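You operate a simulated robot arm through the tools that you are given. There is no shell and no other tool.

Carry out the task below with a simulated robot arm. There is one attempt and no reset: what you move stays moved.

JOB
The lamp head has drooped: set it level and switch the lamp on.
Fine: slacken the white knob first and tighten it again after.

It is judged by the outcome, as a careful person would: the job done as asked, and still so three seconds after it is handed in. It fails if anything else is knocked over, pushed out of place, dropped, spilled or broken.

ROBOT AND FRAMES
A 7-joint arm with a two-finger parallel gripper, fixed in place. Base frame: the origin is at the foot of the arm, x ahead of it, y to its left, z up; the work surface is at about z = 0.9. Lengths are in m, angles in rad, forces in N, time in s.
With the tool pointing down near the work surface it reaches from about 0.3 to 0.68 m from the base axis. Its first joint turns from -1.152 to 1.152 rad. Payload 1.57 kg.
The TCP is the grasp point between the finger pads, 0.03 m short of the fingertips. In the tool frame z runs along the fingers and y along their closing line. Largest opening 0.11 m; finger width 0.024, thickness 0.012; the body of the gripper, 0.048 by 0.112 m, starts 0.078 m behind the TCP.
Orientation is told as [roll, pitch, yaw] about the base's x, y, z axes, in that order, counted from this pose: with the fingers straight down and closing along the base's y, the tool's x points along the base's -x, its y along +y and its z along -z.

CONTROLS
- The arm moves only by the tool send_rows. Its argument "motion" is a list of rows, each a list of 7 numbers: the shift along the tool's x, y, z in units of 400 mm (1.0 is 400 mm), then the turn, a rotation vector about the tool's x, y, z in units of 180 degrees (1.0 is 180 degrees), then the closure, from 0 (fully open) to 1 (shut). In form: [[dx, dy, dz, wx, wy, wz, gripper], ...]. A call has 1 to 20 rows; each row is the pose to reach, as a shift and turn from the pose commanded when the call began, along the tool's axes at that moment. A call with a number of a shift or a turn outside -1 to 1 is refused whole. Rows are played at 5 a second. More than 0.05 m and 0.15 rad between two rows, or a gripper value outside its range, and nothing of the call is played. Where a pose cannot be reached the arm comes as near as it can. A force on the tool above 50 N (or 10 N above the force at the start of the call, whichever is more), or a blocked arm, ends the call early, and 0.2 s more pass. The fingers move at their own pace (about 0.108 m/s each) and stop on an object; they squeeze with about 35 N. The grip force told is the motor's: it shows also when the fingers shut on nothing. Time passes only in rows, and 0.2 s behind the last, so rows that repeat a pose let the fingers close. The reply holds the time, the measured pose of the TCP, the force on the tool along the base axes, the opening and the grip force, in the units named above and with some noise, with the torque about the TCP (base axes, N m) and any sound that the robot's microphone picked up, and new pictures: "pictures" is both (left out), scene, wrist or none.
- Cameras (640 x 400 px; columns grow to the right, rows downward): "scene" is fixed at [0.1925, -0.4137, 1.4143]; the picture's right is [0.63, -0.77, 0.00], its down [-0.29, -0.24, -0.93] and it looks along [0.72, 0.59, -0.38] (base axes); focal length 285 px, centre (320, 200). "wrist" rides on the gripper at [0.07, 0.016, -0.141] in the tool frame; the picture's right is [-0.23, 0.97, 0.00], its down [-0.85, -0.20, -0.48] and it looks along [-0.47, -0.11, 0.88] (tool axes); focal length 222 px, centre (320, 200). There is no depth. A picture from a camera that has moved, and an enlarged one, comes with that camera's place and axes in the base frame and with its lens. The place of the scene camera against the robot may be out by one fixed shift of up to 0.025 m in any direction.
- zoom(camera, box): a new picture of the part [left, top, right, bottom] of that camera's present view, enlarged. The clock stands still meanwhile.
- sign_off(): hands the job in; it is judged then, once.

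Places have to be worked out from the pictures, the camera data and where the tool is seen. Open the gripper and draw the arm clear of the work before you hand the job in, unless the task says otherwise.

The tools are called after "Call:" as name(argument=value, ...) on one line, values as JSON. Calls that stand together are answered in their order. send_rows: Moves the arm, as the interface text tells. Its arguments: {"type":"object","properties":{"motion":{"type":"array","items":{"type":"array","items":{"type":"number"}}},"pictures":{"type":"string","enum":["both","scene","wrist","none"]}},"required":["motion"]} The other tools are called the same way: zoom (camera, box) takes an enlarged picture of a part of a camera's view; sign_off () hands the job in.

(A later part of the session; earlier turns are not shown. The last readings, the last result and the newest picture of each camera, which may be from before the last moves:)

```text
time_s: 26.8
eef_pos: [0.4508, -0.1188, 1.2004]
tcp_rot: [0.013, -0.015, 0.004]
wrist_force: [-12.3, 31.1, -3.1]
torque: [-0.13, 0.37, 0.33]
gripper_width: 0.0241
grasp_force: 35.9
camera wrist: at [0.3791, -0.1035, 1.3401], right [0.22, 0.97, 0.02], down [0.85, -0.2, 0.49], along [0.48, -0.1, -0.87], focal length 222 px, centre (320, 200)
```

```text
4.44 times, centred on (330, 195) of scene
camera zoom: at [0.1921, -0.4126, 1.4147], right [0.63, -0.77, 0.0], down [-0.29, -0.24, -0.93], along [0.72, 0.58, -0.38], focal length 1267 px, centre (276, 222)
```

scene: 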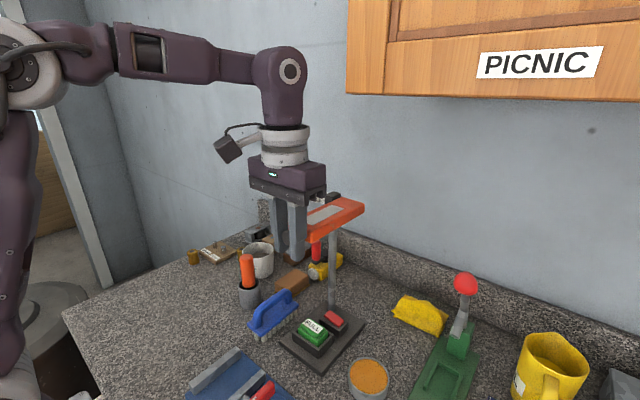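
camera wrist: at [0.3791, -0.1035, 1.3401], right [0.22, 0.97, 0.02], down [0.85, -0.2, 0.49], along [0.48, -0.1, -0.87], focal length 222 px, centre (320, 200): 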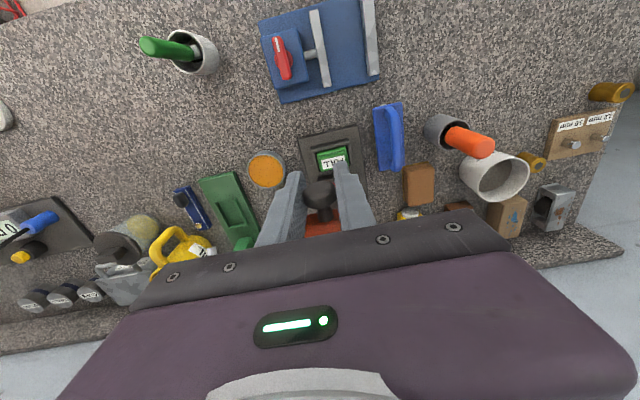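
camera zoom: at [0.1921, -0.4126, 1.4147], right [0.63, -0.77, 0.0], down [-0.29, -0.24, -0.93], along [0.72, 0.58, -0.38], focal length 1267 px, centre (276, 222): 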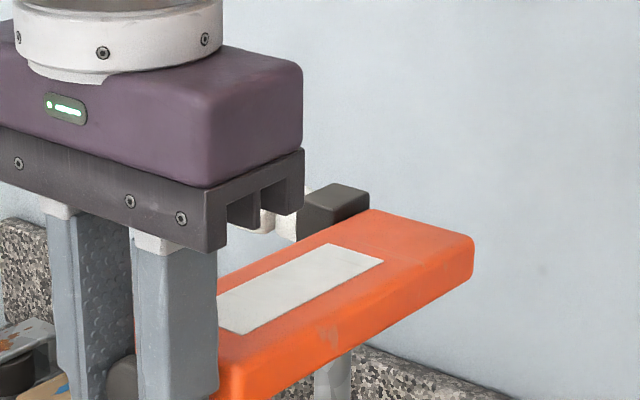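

The head looks nearly level, but there is a ~31 N sideways load, so I'll shift the grip a few mm to +y to relieve it before judging the level.

Call:
send_rows(motion=[[0, 0.004, 0, 0, 0, 0, 0.9], [0, 0.008, 0, 0, 0, 0, 0.9], [0, 0.009, 0, 0, 0, 0, 0.9]], pictures="scene")

Call:
zoom(camera="scene", box=[280, 180, 380, 370])

Call:
zoom(camera="wrist", box=[220, 110, 420, 250])

```text
time_s: 27.6
eef_pos: [0.4513, -0.1188, 1.2004]
tcp_rot: [0.005, -0.016, -0.003]
wrist_force: [0.6, 0.9, -4.5]
torque: [-0.03, 0.53, -0.19]
gripper_width: 0.0235
grasp_force: 36.0
```

scene: 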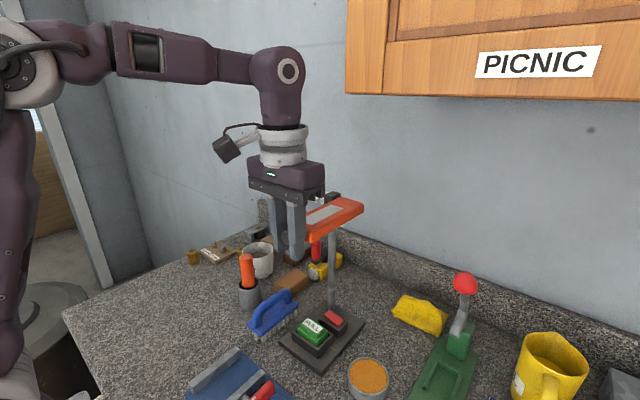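

```text
2.11 times, centred on (330, 275) of scene
camera zoom: at [0.1925, -0.4137, 1.4143], right [0.63, -0.77, 0.0], down [-0.29, -0.24, -0.93], along [0.72, 0.59, -0.38], focal length 600 px, centre (299, 42)
```

zoom: 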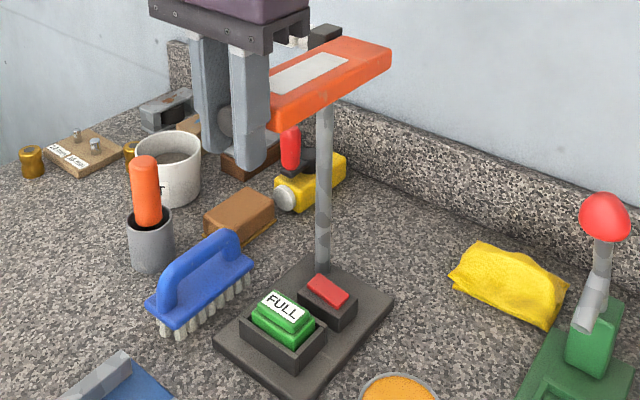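

```text
2.86 times, centred on (320, 180) of wrist
camera zoom: at [0.3789, -0.1023, 1.3397], right [0.23, 0.97, 0.01], down [0.85, -0.2, 0.49], along [0.48, -0.1, -0.87], focal length 635 px, centre (320, 257)
```

zoom: 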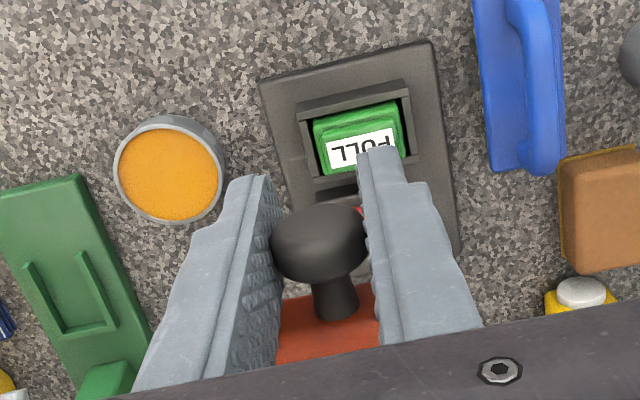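

The load is now nearly nil, with the ball at z=1.2004 versus the pivot at 1.200, so the head is about level. I'll open the fingers and see whether it stays.

Call:
send_rows(motion=[[0, 0, 0, 0, 0, 0, 0.7], [0, 0, 0, 0, 0, 0, 0.55], [0, 0, 0, 0, 0, 0, 0.5], [0, 0, 0, 0, 0, 0, 0.5]], pictures="scene")

Call:
zoom(camera="scene", box=[270, 170, 390, 260])

Call:
zoom(camera="wrist", box=[220, 110, 420, 250])

```text
time_s: 28.6
eef_pos: [0.45, -0.1162, 1.2007]
tcp_rot: [0.009, -0.016, 0.003]
wrist_force: [0.1, 0.3, 0.0]
torque: [0.01, -0.03, 0.02]
gripper_width: 0.0551
grasp_force: 0.0
```

scene: 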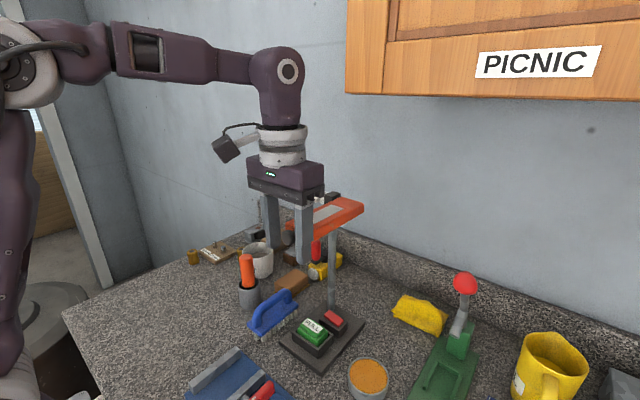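

```text
4.44 times, centred on (330, 215) of scene
camera zoom: at [0.1925, -0.4137, 1.4143], right [0.63, -0.77, 0.0], down [-0.29, -0.24, -0.93], along [0.72, 0.59, -0.38], focal length 1267 px, centre (276, 133)
```

zoom: 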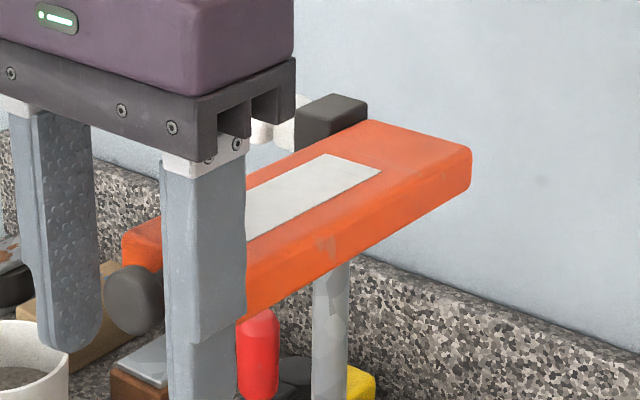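

```text
2.86 times, centred on (320, 180) of wrist
camera zoom: at [0.3788, -0.1012, 1.3397], right [0.23, 0.97, 0.01], down [0.85, -0.2, 0.49], along [0.48, -0.1, -0.87], focal length 635 px, centre (320, 257)
```

zoom: 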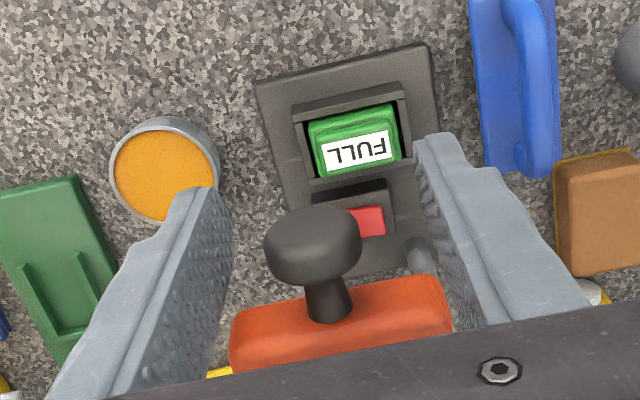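

The head stays put on its own friction. I'll lift straight up off the handle and take a clear look at the level.

Call:
send_rows(motion=[[0, 0, -0.08, 0, 0, 0, 0.5], [0, 0, -0.16, 0, 0, 0, 0.5], [0.05, 0, -0.24, 0, 0, 0, 0.5], [0.12, 0, -0.3, 0, 0, 0, 0.5], [0.15, 0, -0.3, 0, 0, 0, 0.5]])

Call:
zoom(camera="scene", box=[280, 175, 380, 255])

Call:
zoom(camera="wrist", box=[220, 150, 420, 290])

```text
time_s: 29.8
eef_pos: [0.3893, -0.1185, 1.3207]
tcp_rot: [0.009, -0.017, 0.0]
wrist_force: [-0.1, -0.8, 0.0]
torque: [0.01, 0.01, 0.0]
gripper_width: 0.0549
grasp_force: 0.1
camera wrist: at [0.3172, -0.1024, 1.4593], right [0.23, 0.97, 0.01], down [0.85, -0.2, 0.49], along [0.48, -0.1, -0.87], focal length 222 px, centre (320, 200)
```

scene: 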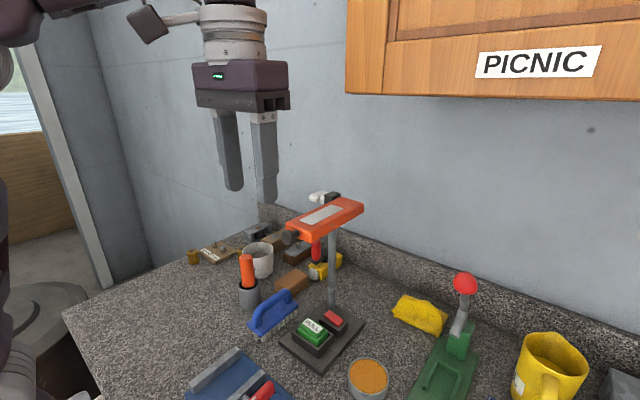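
wrist: 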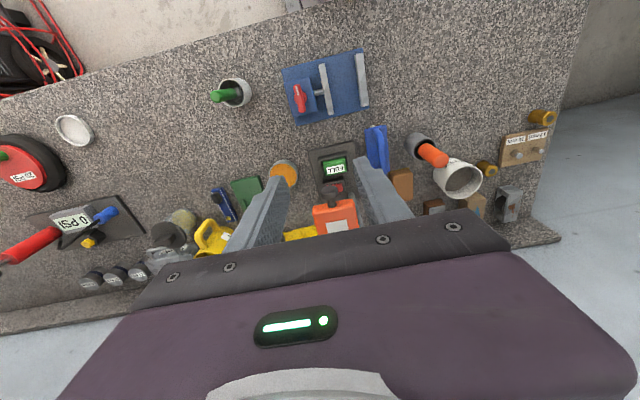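

```text
5.00 times, centred on (330, 215) of scene
camera zoom: at [0.1925, -0.4137, 1.4143], right [0.63, -0.77, 0.0], down [-0.29, -0.24, -0.93], along [0.72, 0.59, -0.38], focal length 1426 px, centre (270, 125)
```

zoom: 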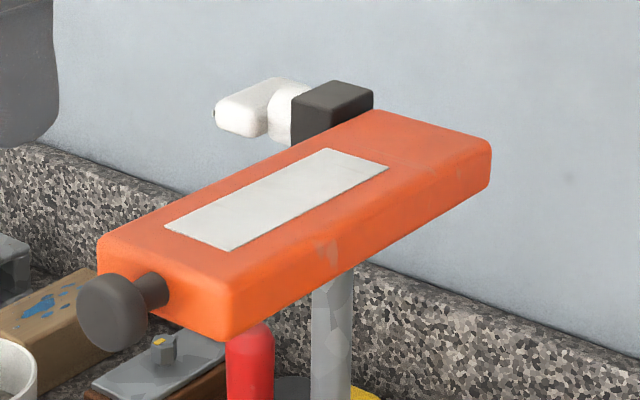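

```text
2.86 times, centred on (320, 220) of wrist
camera zoom: at [0.3172, -0.1024, 1.4593], right [0.23, 0.97, 0.01], down [0.85, -0.2, 0.49], along [0.48, -0.1, -0.87], focal length 635 px, centre (320, 143)
```

zoom: 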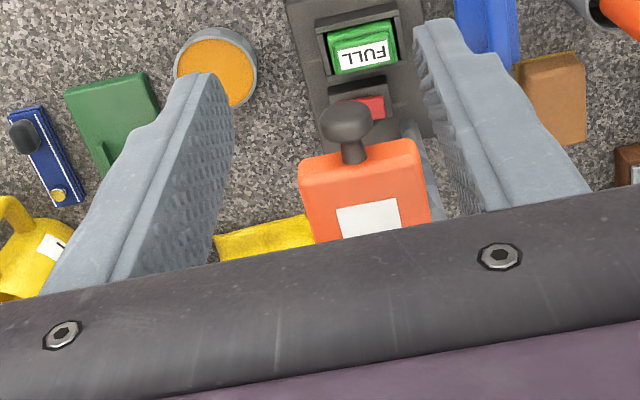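

By the vanishing-point check the head's edges agree with level to within about 1°. Now I'll go back around to the knob side, turning the tool to point along -y again.

Call:
send_rows(motion=[[0, 0.06, 0, 0, 0, 0, 0.5], [0, 0.13, 0, 0.03, 0, 0, 0.5], [0, 0.2, 0, 0.07, 0, 0, 0.5], [0, 0.27, 0.0, 0.11, 0, 0, 0.5], [-0.02, 0.34, 0.0, 0.15, 0, 0, 0.5], [-0.05, 0.41, 0.02, 0.19, 0, 0, 0.5], [-0.08, 0.47, 0.04, 0.23, 0, 0, 0.5], [-0.11, 0.52, 0.06, 0.27, 0, 0, 0.5], [-0.15, 0.56, 0.08, 0.31, 0, 0, 0.5], [-0.19, 0.596, 0.1, 0.35, 0, 0, 0.5], [-0.23, 0.596, 0.1, 0.39, 0, 0, 0.5], [-0.26, 0.596, 0.1, 0.43, 0, 0, 0.5], [-0.2775, 0.596, 0.1, 0.47, 0, 0, 0.5], [-0.2775, 0.596, 0.1, 0.5, 0, 0, 0.5], [-0.2775, 0.596, 0.1, 0.5, 0, 0, 0.5]])

```text
time_s: 33.0
eef_pos: [0.5004, 0.1222, 1.2843]
tcp_rot: [-1.563, -0.015, 0.002]
wrist_force: [-0.6, 0.3, -0.1]
torque: [-0.03, -0.03, -0.01]
gripper_width: 0.0549
grasp_force: 0.0
camera wrist: at [0.4313, 0.2629, 1.2658], right [0.24, 0.01, -0.97], down [0.85, 0.48, 0.22], along [0.47, -0.88, 0.11], focal length 222 px, centre (320, 200)
```

scene: 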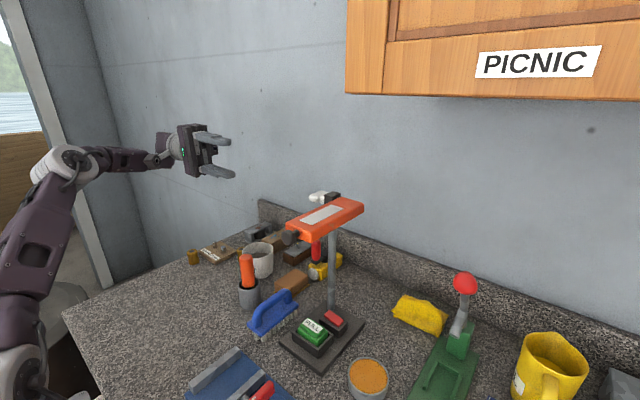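
wrist: 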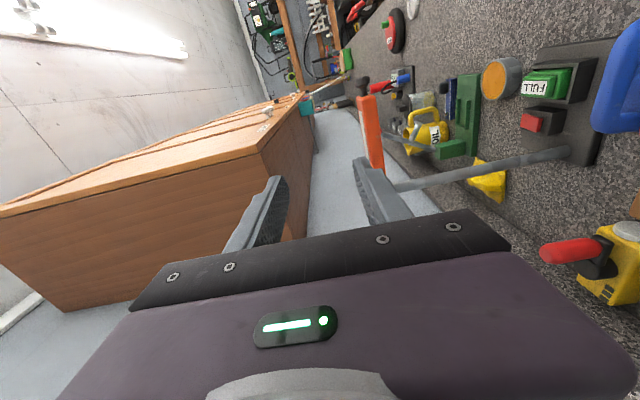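

In position on the knob side. I'll move in front of the knob at (0.6205, 0.03, 1.200) with the fingers above and below the now-horizontal bar.

Call:
send_rows(motion=[[-0.06, 0.043, 0.02, 0, 0, -0.002, 0.5], [-0.12, 0.086, 0.05, 0, 0, -0.005, 0.5], [-0.18, 0.129, 0.09, 0, 0, -0.005, 0.5], [-0.24, 0.172, 0.13, 0, 0, -0.005, 0.5], [-0.297, 0.2145, 0.18, 0, 0, -0.005, 0.5], [-0.297, 0.2145, 0.23, 0, 0, -0.005, 0.5], [-0.297, 0.2145, 0.23, 0, 0, -0.005, 0.5]])

Call:
zoom(camera="wrist", box=[240, 60, 440, 220])

Call:
zoom(camera="scene", box=[250, 160, 370, 240])

```text
time_s: 34.6
eef_pos: [0.622, 0.0298, 1.1992]
tcp_rot: [-1.56, 0.001, 0.003]
wrist_force: [-0.2, 0.2, 0.4]
torque: [0.02, 0.01, 0.01]
gripper_width: 0.0552
grasp_force: 0.0
camera wrist: at [0.5512, 0.1707, 1.1838], right [0.23, 0.01, -0.97], down [0.85, 0.48, 0.2], along [0.47, -0.88, 0.1], focal length 222 px, centre (320, 200)
```

scene: 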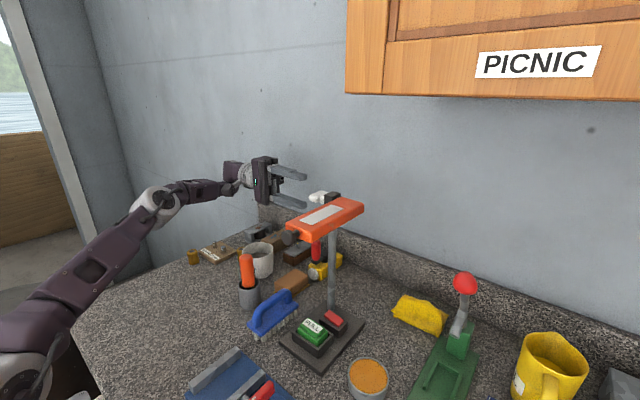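
wrist: 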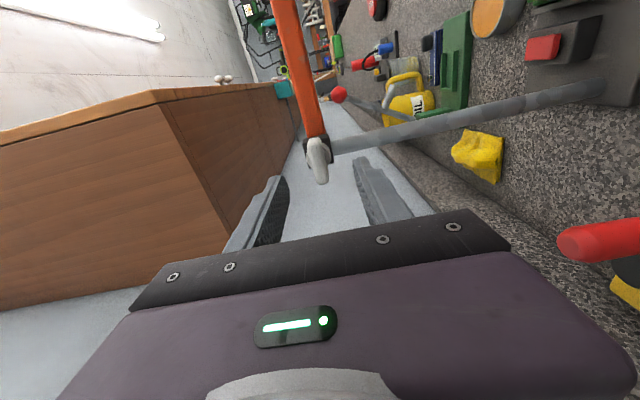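

```text
2.50 times, centred on (340, 140) of wrist
camera zoom: at [0.5512, 0.1707, 1.1838], right [0.23, 0.01, -0.97], down [0.85, 0.48, 0.2], along [0.47, -0.88, 0.1], focal length 555 px, centre (270, 350)
```

zoom: 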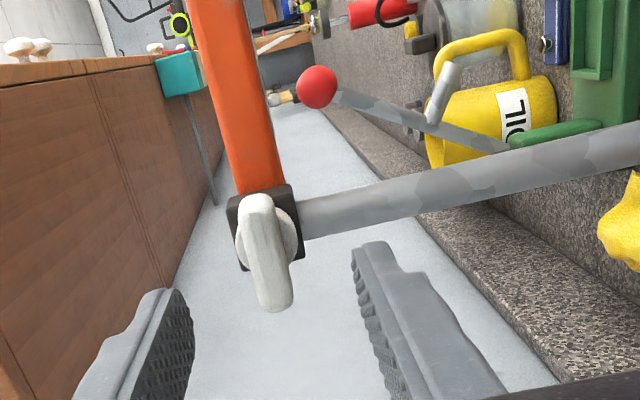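

```text
5.00 times, centred on (310, 200) of scene
camera zoom: at [0.1925, -0.4137, 1.4143], right [0.63, -0.77, 0.0], down [-0.29, -0.24, -0.93], along [0.72, 0.59, -0.38], focal length 1426 px, centre (370, 200)
```

zoom: 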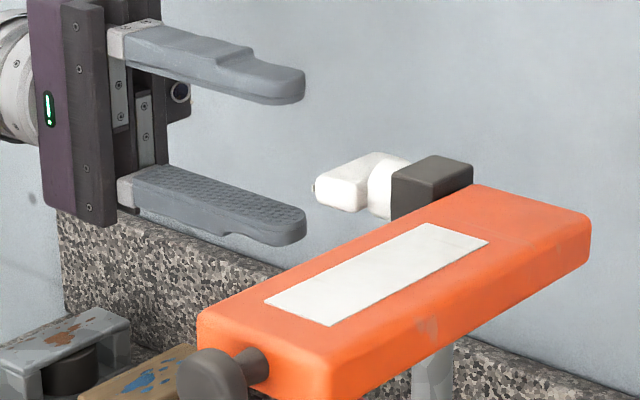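

The bar lies level along x, centred at about (0.621, 1.199). I'll advance to the same depth as before and close on it.

Call:
send_rows(motion=[[0.003, 0, 0.04, 0.003, 0, 0, 0.5], [0.003, 0, 0.08, 0.003, 0, 0, 0.5], [0.003, 0, 0.1145, 0.003, 0, 0, 0.5], [0.003, 0, 0.1145, 0.003, 0, 0, 0.65], [0.003, 0, 0.1145, 0.003, 0, 0, 0.8], [0.003, 0, 0.1145, 0.003, 0, 0, 1.0], [0.003, 0, 0.1145, 0.003, 0, 0, 1.0]], pictures="scene")

```text
time_s: 36.2
eef_pos: [0.6202, -0.0156, 1.2011]
tcp_rot: [-1.574, -0.004, 0.001]
wrist_force: [5.8, -3.0, 20.4]
torque: [-0.14, -0.02, -0.2]
gripper_width: 0.0139
grasp_force: 30.4
```

scene: 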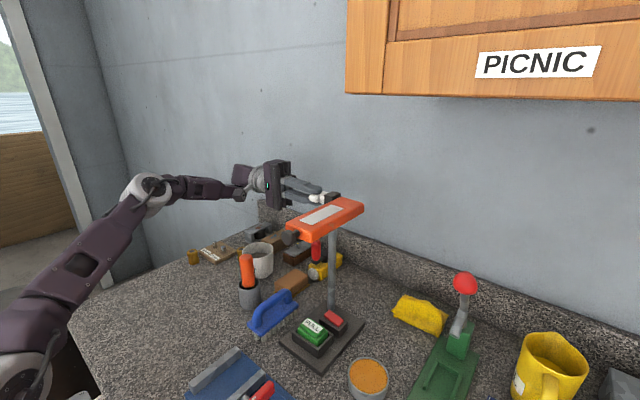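

Gripped; the 20 N upward reaction says the knob axis is ~2 mm higher than my TCP. I'll shift up 2.5 mm, then turn it clockwise (positive about tool z) by ~60° first.

Call:
send_rows(motion=[[-0.001, -0.006, 0, 0, 0, 0, 1], [-0.001, -0.006, 0, 0, 0, 0.03, 1], [-0.001, -0.006, 0, 0, 0, 0.06, 1], [-0.001, -0.006, 0, 0, 0, 0.09, 1], [-0.001, -0.006, 0, 0, 0, 0.12, 1], [-0.001, -0.006, 0, 0, 0, 0.15, 1], [-0.001, -0.006, 0, 0, 0, 0.18, 1], [-0.001, -0.006, 0, 0, 0, 0.21, 1], [-0.001, -0.006, 0, 0, 0, 0.24, 1], [-0.001, -0.006, 0, 0, 0, 0.27, 1], [-0.001, -0.006, 0, 0, 0, 0.3, 1], [-0.001, -0.006, 0, 0, 0, 0.33, 1]], pictures="scene")

Call:
zoom(camera="scene", box=[260, 160, 380, 240])

```text
time_s: 38.8
eef_pos: [0.6211, -0.0174, 1.1993]
tcp_rot: [-1.566, -1.038, -0.002]
wrist_force: [0.1, -3.4, -10.5]
torque: [-0.23, -0.05, 0.01]
gripper_width: 0.0139
grasp_force: 30.1
```

scene: 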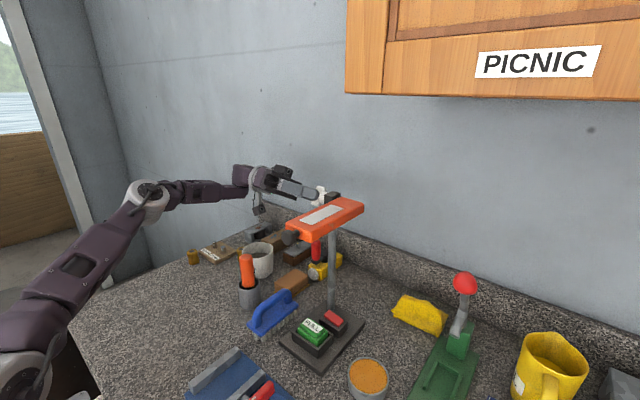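

```text
5.00 times, centred on (320, 200) of scene
camera zoom: at [0.1927, -0.4139, 1.4142], right [0.63, -0.77, 0.0], down [-0.29, -0.24, -0.93], along [0.72, 0.59, -0.38], focal length 1426 px, centre (320, 200)
```

zoom: 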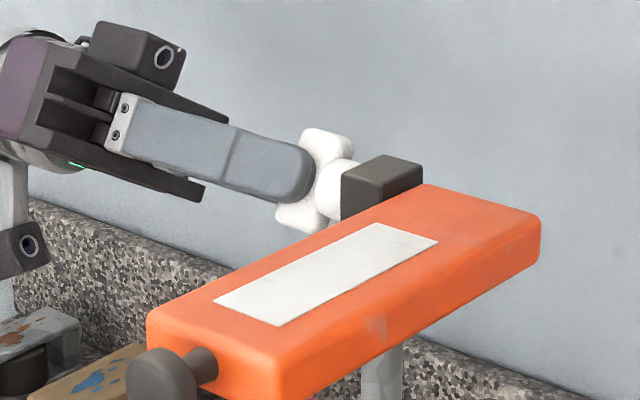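

The knob follows and the head stays level. I'll turn the remaining ~30° to its original upright position and read the torque.

Call:
send_rows(motion=[[0, 0.002, 0, 0, 0, 0.03, 1], [0, 0.003, 0, 0, 0, 0.06, 1], [0, 0.003, 0, 0, 0, 0.09, 1], [0, 0.003, 0, 0, 0, 0.12, 1], [0, 0.003, 0, 0, 0, 0.15, 1], [0, 0.003, 0, 0, 0, 0.17, 1], [0, 0.003, 0, 0, 0, 0.19, 1]], pictures="scene")

Call:
zoom(camera="scene", box=[260, 160, 380, 240])

```text
time_s: 40.4
eef_pos: [0.6209, -0.0154, 1.1996]
tcp_rot: [1.583, -1.507, 3.129]
wrist_force: [-14.3, -1.0, -9.1]
torque: [0.5, 0.87, -0.32]
gripper_width: 0.0152
grasp_force: 31.2
```

scene: 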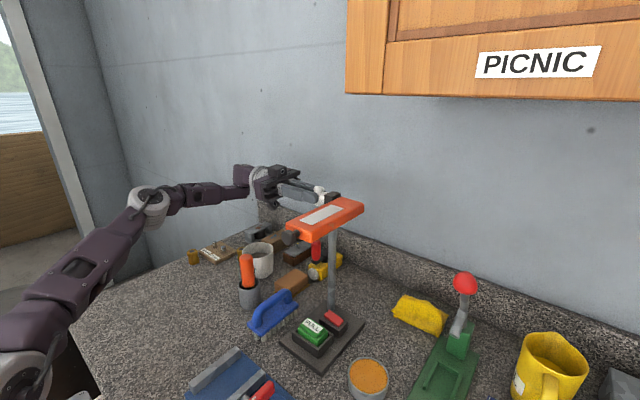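

```text
5.00 times, centred on (320, 200) of scene
camera zoom: at [0.1922, -0.4138, 1.4143], right [0.63, -0.77, 0.0], down [-0.29, -0.24, -0.93], along [0.72, 0.59, -0.38], focal length 1426 px, centre (320, 200)
```

zoom: 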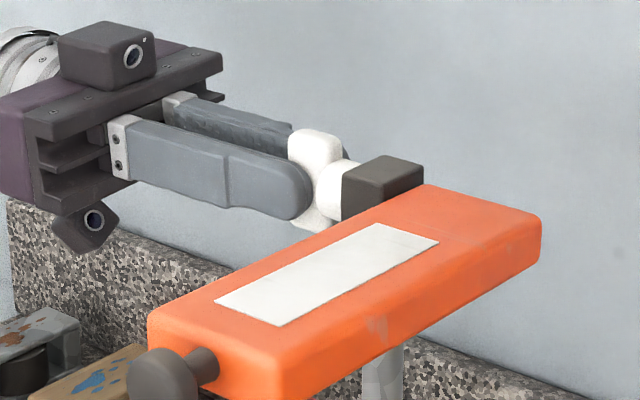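

Torque has risen to 0.87 N·m and the fingers are starting to spread: the tight stop. I'll snug it slightly more, then ease back, open and withdraw.

Call:
send_rows(motion=[[0, 0, 0, 0, 0, 0.02, 1], [0, 0, 0, 0, 0, 0.03, 1], [0, 0, 0, 0, 0, 0.03, 1]], pictures="none")

```text
time_s: 41.2
eef_pos: [0.6213, -0.0152, 1.1997]
tcp_rot: [1.579, -1.412, 3.132]
wrist_force: [-16.7, -7.9, 2.3]
torque: [-0.06, 1.01, -0.4]
gripper_width: 0.0174
grasp_force: 32.3
```

It's firmly at the stop (about 1 N·m). Easing back the finger twist, opening, and withdrawing along +y.

Call:
send_rows(motion=[[0, 0, 0, 0, 0, -0.03, 1], [0, 0, 0, 0, 0, -0.05, 0.9], [0, 0, 0, 0, 0, -0.05, 0.5], [0, 0, 0, 0, 0, -0.05, 0.5], [0, 0, -0.05, 0, 0, -0.05, 0.5], [0, 0, -0.12, 0, 0, -0.05, 0.5], [0, 0, -0.2, 0, 0, -0.05, 0.5]])

Call:
zoom(camera="scene", box=[280, 175, 380, 255])

Call:
zoom(camera="wrist", box=[240, 60, 440, 220])

```text
time_s: 42.8
eef_pos: [0.6201, 0.0412, 1.201]
tcp_rot: [-0.008, -1.572, -1.565]
wrist_force: [-0.2, 1.2, 0.0]
torque: [0.02, -0.01, 0.01]
gripper_width: 0.055
grasp_force: 0.0
out of reach, approached as far as the arm can: row 7
camera wrist: at [0.6365, 0.1843, 1.1298], right [0.97, 0.0, 0.23], down [-0.2, 0.48, 0.86], along [-0.11, -0.88, 0.47], focal length 222 px, centre (320, 200)
```

scene: 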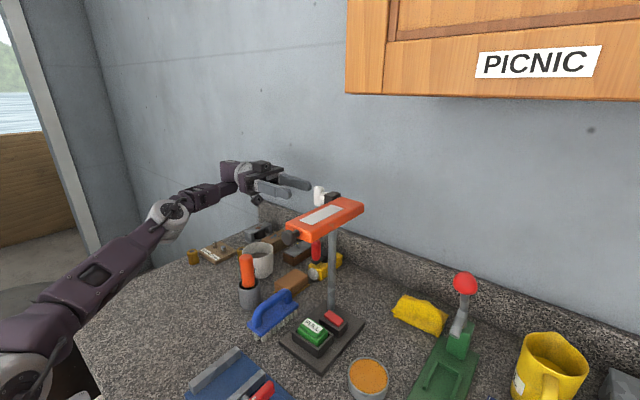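
wrist: 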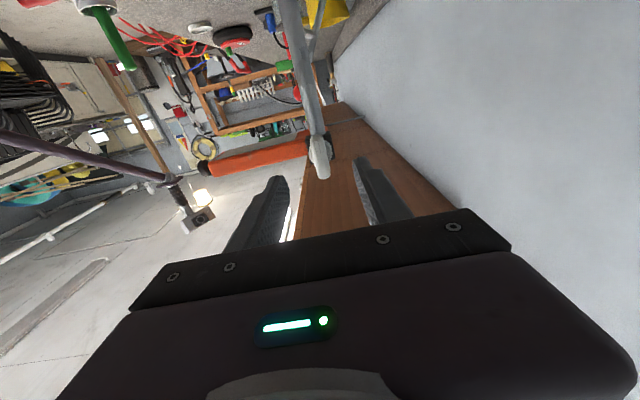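

```text
5.00 times, centred on (330, 215) of scene
camera zoom: at [0.1925, -0.4137, 1.4143], right [0.63, -0.77, 0.0], down [-0.29, -0.24, -0.93], along [0.72, 0.59, -0.38], focal length 1426 px, centre (270, 125)
```

zoom: 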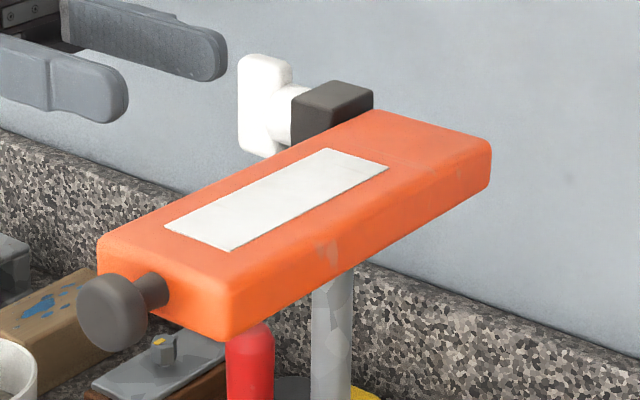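

```text
2.50 times, centred on (340, 140) of wrist
camera zoom: at [0.6365, 0.1843, 1.1298], right [0.97, 0.0, 0.23], down [-0.2, 0.48, 0.86], along [-0.11, -0.88, 0.47], focal length 555 px, centre (270, 350)
```

zoom: 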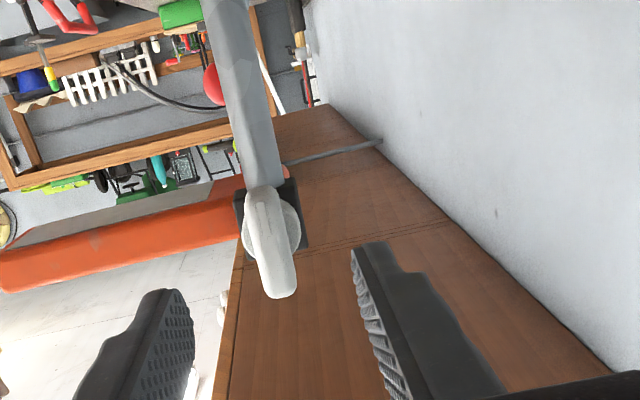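

The knob is back upright and tight, and the head's edges still match level (checked against the vanishing line from this side too). Next is the red switch; I'll zoom on it from the scene camera.

Call:
zoom(camera="scene", box=[300, 295, 370, 345])

Call:
zoom(camera="scene", box=[180, 230, 400, 390])

```text
8.00 times, centred on (335, 320) of scene
camera zoom: at [0.1925, -0.4137, 1.4143], right [0.63, -0.77, 0.0], down [-0.29, -0.24, -0.93], along [0.72, 0.59, -0.38], focal length 2281 px, centre (200, -760)
```

zoom: 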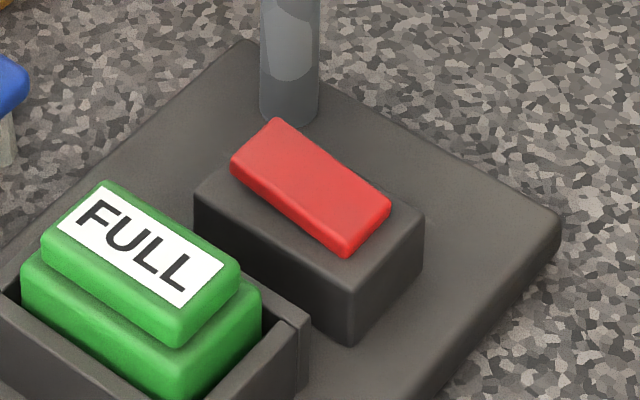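

```text
2.50 times, centred on (290, 310) of scene
camera zoom: at [0.1925, -0.4137, 1.4143], right [0.63, -0.77, 0.0], down [-0.29, -0.24, -0.93], along [0.72, 0.59, -0.38], focal length 713 px, centre (395, -75)
```

zoom: 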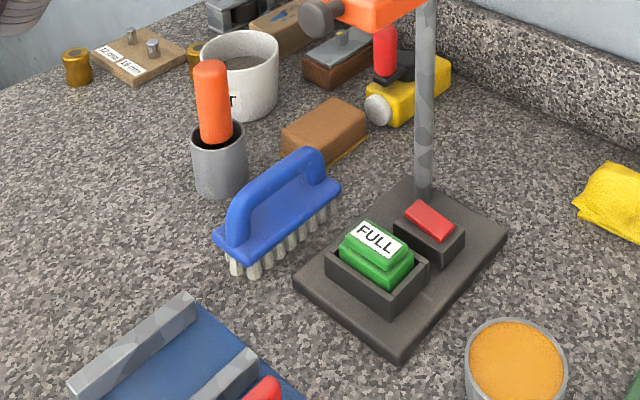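

The rocker runs along y; its +y end stands proud and its -y end is sunk, so the +y end (about (0.574, -0.098, 0.95)) must be pressed. First I back off from the knob and restore the tool orientation.

Call:
send_rows(motion=[[-0.02, -0.03, -0.05, 0, 0, -0.04, 0.5], [-0.04, -0.06, -0.08, 0, 0, -0.08, 0.5], [-0.06, -0.09, -0.11, 0, 0, -0.12, 0.5], [-0.08, -0.12, -0.14, 0, 0, -0.16, 0.5], [-0.1, -0.15, -0.17, 0, 0, -0.2, 0.5], [-0.12, -0.18, -0.2, 0, 0, -0.24, 0.5], [-0.14, -0.21, -0.2, 0, 0, -0.28, 0.5], [-0.16, -0.24, -0.2, 0, 0, -0.32, 0.5], [-0.18, -0.27, -0.2, 0, 0, -0.36, 0.5], [-0.2, -0.3, -0.2, 0, 0, -0.4, 0.5], [-0.2, -0.3, -0.2, 0, 0, -0.44, 0.5], [-0.2, -0.3, -0.2, 0, 0, -0.48, 0.5], [-0.2, -0.3, -0.2, 0, 0, -0.5, 0.5]], pictures="none")

```text
time_s: 45.6
eef_pos: [0.5012, 0.1233, 1.2797]
tcp_rot: [-1.571, 0.002, 0.0]
wrist_force: [-0.7, 0.1, -0.4]
torque: [0.01, 0.0, 0.03]
gripper_width: 0.0548
grasp_force: 0.0
```

Now returning to vertical in front of the lamp, closing the fingers for pressing.

Call:
send_rows(motion=[[0.05, -0.02, 0.0, -0.04, 0, 0, 0.6], [0.1, -0.04, 0.0, -0.08, 0, 0, 0.8], [0.15, -0.06, 0.03, -0.12, 0, 0, 1], [0.2, -0.08, 0.08, -0.16, 0, 0, 1], [0.25, -0.1, 0.15, -0.2, 0, 0, 1], [0.3, -0.1, 0.22, -0.24, 0, 0, 1], [0.33, -0.1, 0.29, -0.28, 0, 0, 1], [0.35, -0.1, 0.36, -0.32, 0, 0, 1], [0.35, -0.1, 0.42, -0.36, 0, 0, 1], [0.35, -0.1, 0.47, -0.4, 0, 0, 1], [0.35, -0.1, 0.51, -0.44, 0, 0, 1], [0.35, -0.1, 0.54, -0.48, 0, 0, 1], [0.35, -0.1, 0.55, -0.5, 0, 0, 1], [0.35, -0.1, 0.55, -0.5, 0, 0, 1]], pictures="scene")

Call:
zoom(camera="wrist", box=[270, 130, 390, 210])

```text
time_s: 48.6
eef_pos: [0.3606, -0.0973, 1.3188]
tcp_rot: [0.003, 0.0, 0.003]
wrist_force: [-0.2, 0.5, -0.2]
torque: [0.0, -0.01, -0.03]
gripper_width: 0.0
grasp_force: 21.6
out of reach, approached as far as the arm can: row 2, 3, 4
```

scene: 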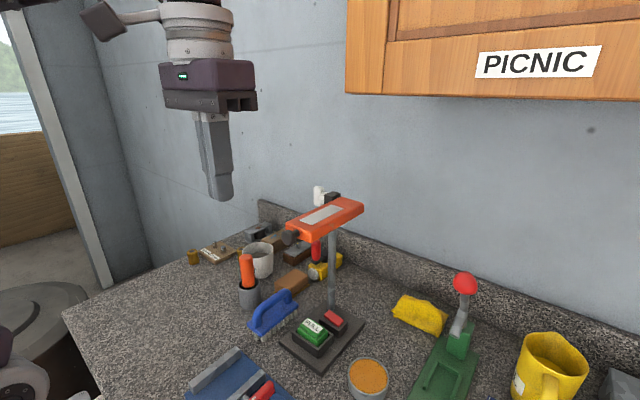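

```text
5.00 times, centred on (330, 170) of wrist
camera zoom: at [0.2904, -0.0815, 1.4599], right [0.23, 0.97, 0.0], down [0.86, -0.2, 0.48], along [0.47, -0.11, -0.88], focal length 1111 px, centre (270, 350)
```

zoom: 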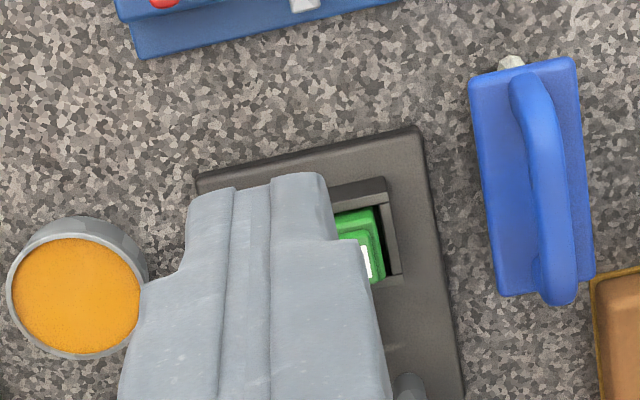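

With fingers closed the view is blocked, so I'll open them while moving to a lower tilted viewpoint in front of the switch.

Call:
send_rows(motion=[[-0.01, 0.002, 0.08, 0, -0.034, 0, 0.5], [-0.02, 0.004, 0.16, 0, -0.068, 0, 0.2], [-0.04, 0.006, 0.24, 0, -0.102, 0, 0.2], [-0.06, 0.008, 0.32, 0, -0.136, 0, 0.2], [-0.08, 0.01, 0.4, 0, -0.17, 0, 0.2], [-0.09, 0.012, 0.48, 0, -0.205, 0, 0.2], [-0.1, 0.012, 0.55, 0, -0.239, 0, 0.2], [-0.1, 0.012, 0.55, 0, -0.239, 0, 0.2]])

Call:
zoom(camera="wrist", box=[260, 90, 400, 190])

```text
time_s: 50.4
eef_pos: [0.4013, -0.0933, 1.0997]
tcp_rot: [0.0, -0.75, -0.002]
wrist_force: [0.1, -0.3, 1.0]
torque: [0.03, 0.02, 0.01]
gripper_width: 0.0882
grasp_force: 0.0
camera wrist: at [0.2529, -0.0768, 1.1538], right [0.17, 0.97, 0.16], down [0.3, -0.2, 0.93], along [0.94, -0.11, -0.32], focal length 222 px, centre (320, 200)
```

scene: 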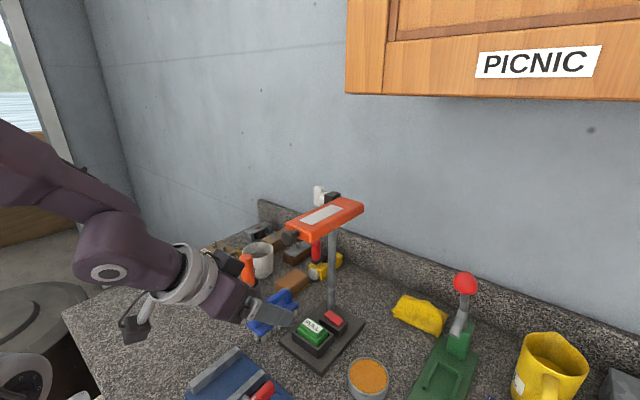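
wrist: 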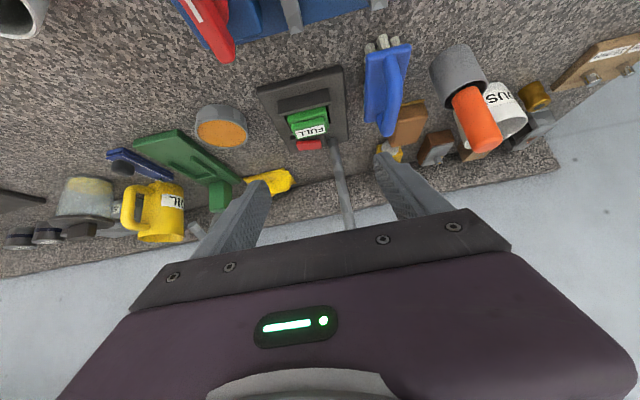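

```text
4.00 times, centred on (330, 140) of wrist
camera zoom: at [0.2529, -0.0768, 1.1538], right [0.17, 0.97, 0.16], down [0.3, -0.2, 0.93], along [0.94, -0.11, -0.32], focal length 888 px, centre (280, 440)
```

zoom: 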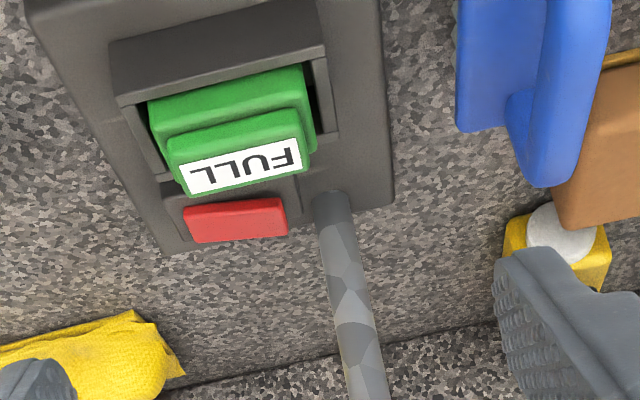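

The rocker's +y end is clearly raised; it spans y≈-0.137…-0.096 at x≈0.572, top z≈0.948. I'll close the fingers and hover the tips ~2 cm above the +y end, tilted further (-0.85) to pass under the head.

Call:
send_rows(motion=[[0, 0, 0, 0, -0.008, 0, 0.6], [0, 0, 0, 0, -0.016, 0, 1], [-0.015, -0.002, 0.06, 0, -0.024, 0, 1], [-0.03, -0.004, 0.12, 0, -0.032, 0, 1], [-0.045, -0.006, 0.18, 0, -0.032, 0, 1], [-0.06, -0.008, 0.24, 0, -0.032, 0, 1], [-0.075, -0.01, 0.3, 0, -0.032, 0, 1], [-0.09, -0.012, 0.36, 0, -0.032, 0, 1], [-0.105, -0.012, 0.41, 0, -0.032, 0, 1], [-0.117, -0.012, 0.45, 0, -0.032, 0, 1], [-0.117, -0.012, 0.45, 0, -0.032, 0, 1]])

Call:
zoom(camera="scene", box=[280, 260, 380, 350])

Call:
zoom(camera="scene", box=[220, 180, 380, 350])

Call:
zoom(camera="wrist", box=[260, 100, 400, 220])

```text
time_s: 52.8
eef_pos: [0.4645, -0.08, 1.116]
tcp_rot: [0.001, -0.851, 0.0]
wrist_force: [-0.4, -0.2, 0.0]
torque: [0.0, -0.02, 0.02]
gripper_width: 0.0
grasp_force: 21.1
out of reach, approached as far as the arm can: row 3, 4, 5, 6, 7, 8, 9, 10, 11
camera wrist: at [0.3115, -0.0636, 1.1562], right [0.15, 0.97, 0.17], down [0.2, -0.2, 0.96], along [0.97, -0.11, -0.23], focal length 222 px, centre (320, 200)
```

scene: 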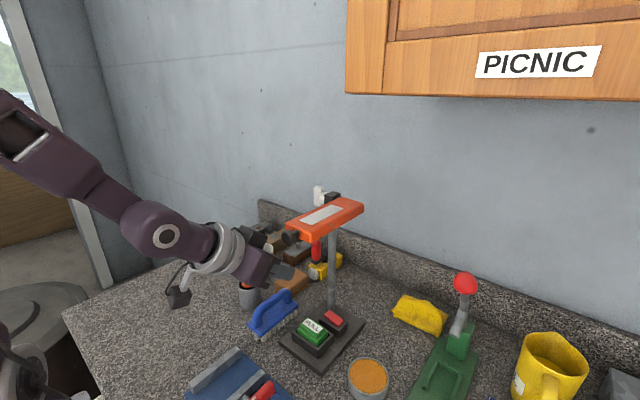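
wrist: 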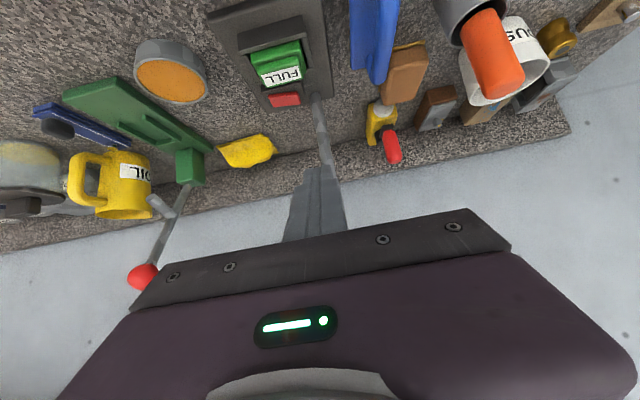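

```text
4.44 times, centred on (330, 305) of scene
camera zoom: at [0.1925, -0.4137, 1.4143], right [0.63, -0.77, 0.0], down [-0.29, -0.24, -0.93], along [0.72, 0.59, -0.38], focal length 1267 px, centre (276, -267)
```

zoom: 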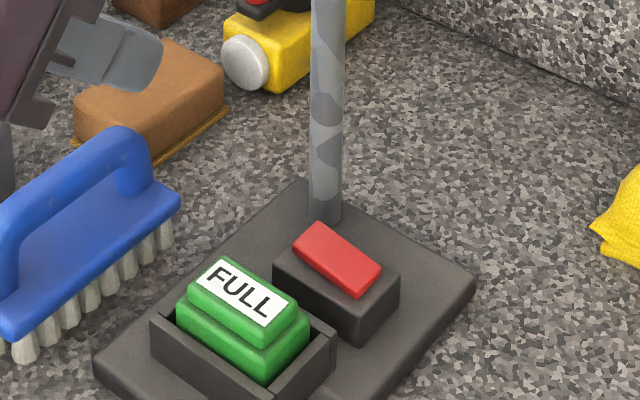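

```text
2.35 times, centred on (300, 265) of scene
camera zoom: at [0.1925, -0.4137, 1.4143], right [0.63, -0.77, 0.0], down [-0.29, -0.24, -0.93], along [0.72, 0.59, -0.38], focal length 671 px, centre (367, 47)
```

zoom: 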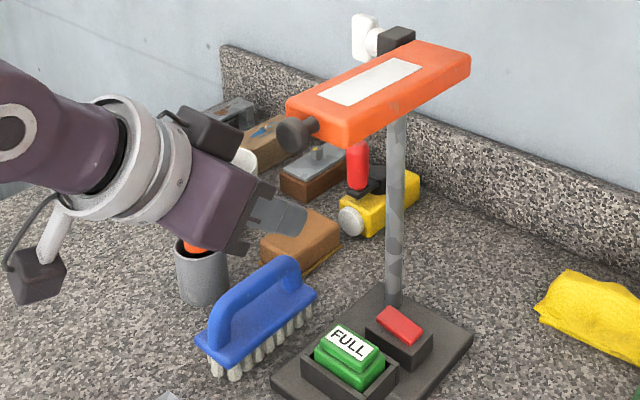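

```text
3.33 times, centred on (330, 160) of wrist
camera zoom: at [0.3115, -0.0636, 1.1562], right [0.15, 0.97, 0.17], down [0.2, -0.2, 0.96], along [0.97, -0.11, -0.23], focal length 740 px, centre (287, 333)
```

zoom: 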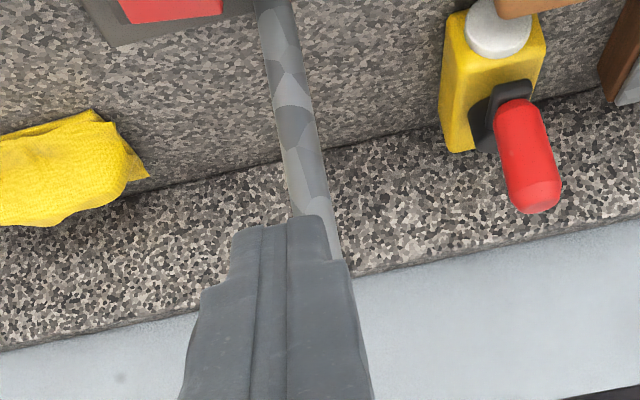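

The arm can't reach under the head from the front at that tilt (it stopped at x=0.46). I'll instead press from the +y side with a rolled tool; first I back out and restore vertical at about (0.37, 0.03, 1.20).

Call:
send_rows(motion=[[0.05, 0, -0.056, 0, 0, 0, 1], [0.1, 0, -0.113, 0, 0, 0, 1], [0.148, 0, -0.169, 0, 0, 0, 1], [0.127, 0.039, -0.19, 0, 0.0387, 0, 1], [0.105, 0.079, -0.211, 0, 0.0774, 0, 1], [0.084, 0.118, -0.232, 0, 0.1161, 0, 1], [0.062, 0.157, -0.253, 0, 0.1549, 0, 1], [0.041, 0.196, -0.274, 0, 0.1936, 0, 1], [0.019, 0.236, -0.295, 0, 0.2323, 0, 1], [-0.002, 0.275, -0.316, 0, 0.271, 0, 1], [-0.002, 0.275, -0.316, 0, 0.271, 0, 1]], pictures="scene")

```text
time_s: 55.2
eef_pos: [0.3668, 0.0282, 1.204]
tcp_rot: [-0.001, 0.0, 0.002]
wrist_force: [0.3, -0.6, -1.2]
torque: [0.0, -0.02, -0.02]
gripper_width: 0.0
grasp_force: 21.6
out of reach, approached as far as the arm can: row 4
```

scene: 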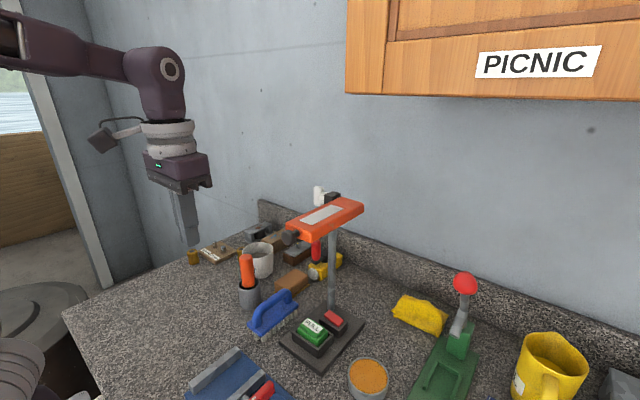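

Vertical and clear at (0.367, 0.028, 1.204). Now I roll the tool by -0.62 and move round to the +y side, then to a hover ~6 cm from the raised rocker end along the tool axis.

Call:
send_rows(motion=[[-0.07, 0.03, 0.01, 0.028, 0, 0, 1], [-0.15, 0.06, 0.03, 0.056, 0, 0, 1], [-0.23, 0.09, 0.05, 0.085, 0, 0, 1], [-0.31, 0.12, 0.08, 0.113, 0, 0, 1], [-0.39, 0.13, 0.1, 0.141, 0, 0, 1], [-0.46, 0.13, 0.12, 0.169, 0, 0, 1], [-0.51, 0.13, 0.135, 0.197, 0, 0, 1], [-0.51, 0.13, 0.135, 0.197, 0, 0, 1]], pictures="scene")

```text
time_s: 57.0
eef_pos: [0.5713, 0.0831, 1.1488]
tcp_rot: [-0.619, 0.0, 0.003]
wrist_force: [0.6, 0.3, 0.4]
torque: [-0.02, 0.0, 0.02]
gripper_width: 0.0001
grasp_force: 21.9
```

scene: 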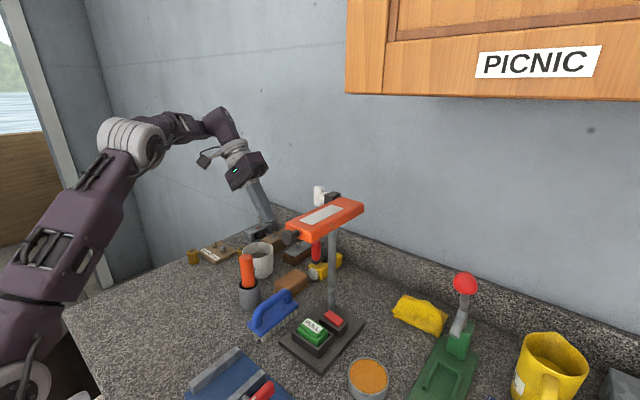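

Reached. Moving to the hover point (0.571, -0.0585, 1.028) along mostly the tool axis.

Call:
send_rows(motion=[[0, -0.023, 0.09, 0, 0, 0, 1], [0, -0.046, 0.18, 0, 0, 0, 1], [0, -0.07, 0.27, 0, 0, 0, 1], [0, -0.093, 0.36, 0, 0, 0, 1], [0, -0.113, 0.451, 0, 0, 0, 1], [0, -0.113, 0.451, 0, 0, 0, 1]])

Call:
zoom(camera="scene", box=[260, 180, 380, 350])

Call:
zoom(camera="scene", box=[295, 270, 375, 345])

Call:
zoom(camera="wrist", box=[230, 100, 430, 230])

```text
time_s: 58.4
eef_pos: [0.5728, -0.0612, 1.0286]
tcp_rot: [-0.621, 0.001, 0.002]
wrist_force: [0.1, -0.2, 0.0]
torque: [0.02, -0.04, 0.0]
gripper_width: 0.0
grasp_force: 21.6
camera wrist: at [0.5016, 0.034, 1.1342], right [0.23, 0.79, -0.56], down [0.85, 0.12, 0.51], along [0.47, -0.6, -0.65], focal length 222 px, centre (320, 200)
```

scene: 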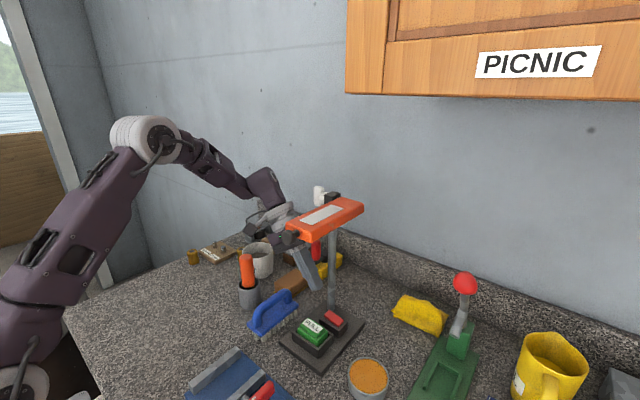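
wrist: 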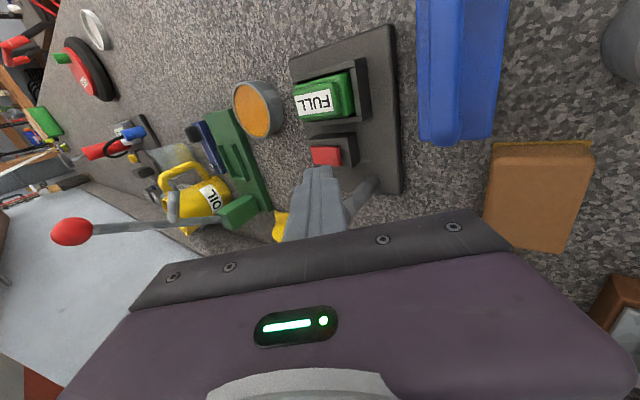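

```text
2.35 times, centred on (320, 265) of scene
camera zoom: at [0.1925, -0.4137, 1.4143], right [0.63, -0.77, 0.0], down [-0.29, -0.24, -0.93], along [0.72, 0.59, -0.38], focal length 671 px, centre (320, 47)
```

zoom: 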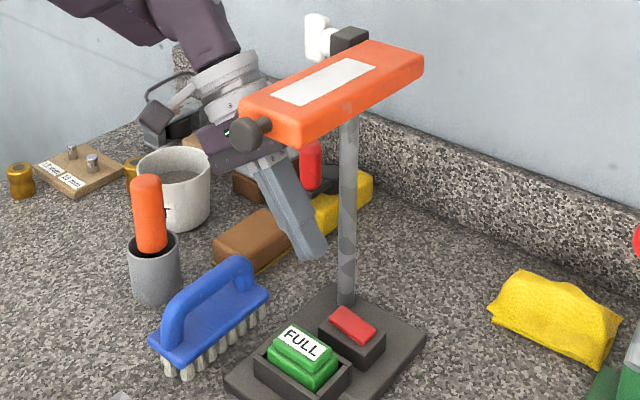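

```text
5.33 times, centred on (335, 308) of scene
camera zoom: at [0.1925, -0.4137, 1.4143], right [0.63, -0.77, 0.0], down [-0.29, -0.24, -0.93], along [0.72, 0.59, -0.38], focal length 1521 px, centre (240, -373)
```

zoom: 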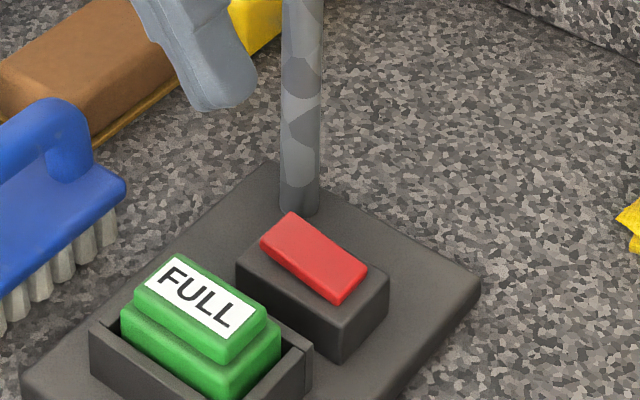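

```text
3.08 times, centred on (330, 165) of wrist
camera zoom: at [0.5016, 0.034, 1.1342], right [0.23, 0.79, -0.56], down [0.85, 0.12, 0.51], along [0.47, -0.6, -0.65], focal length 684 px, centre (289, 308)
```

zoom: 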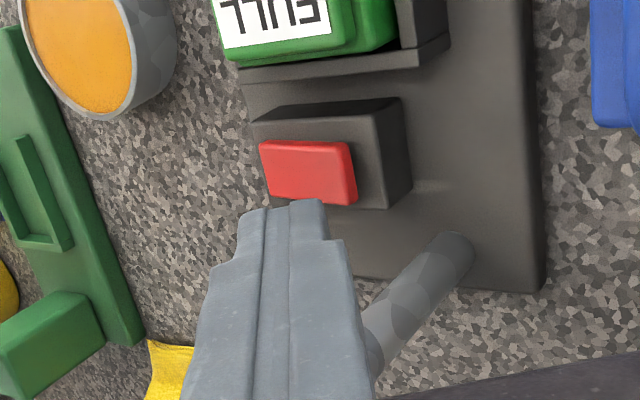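

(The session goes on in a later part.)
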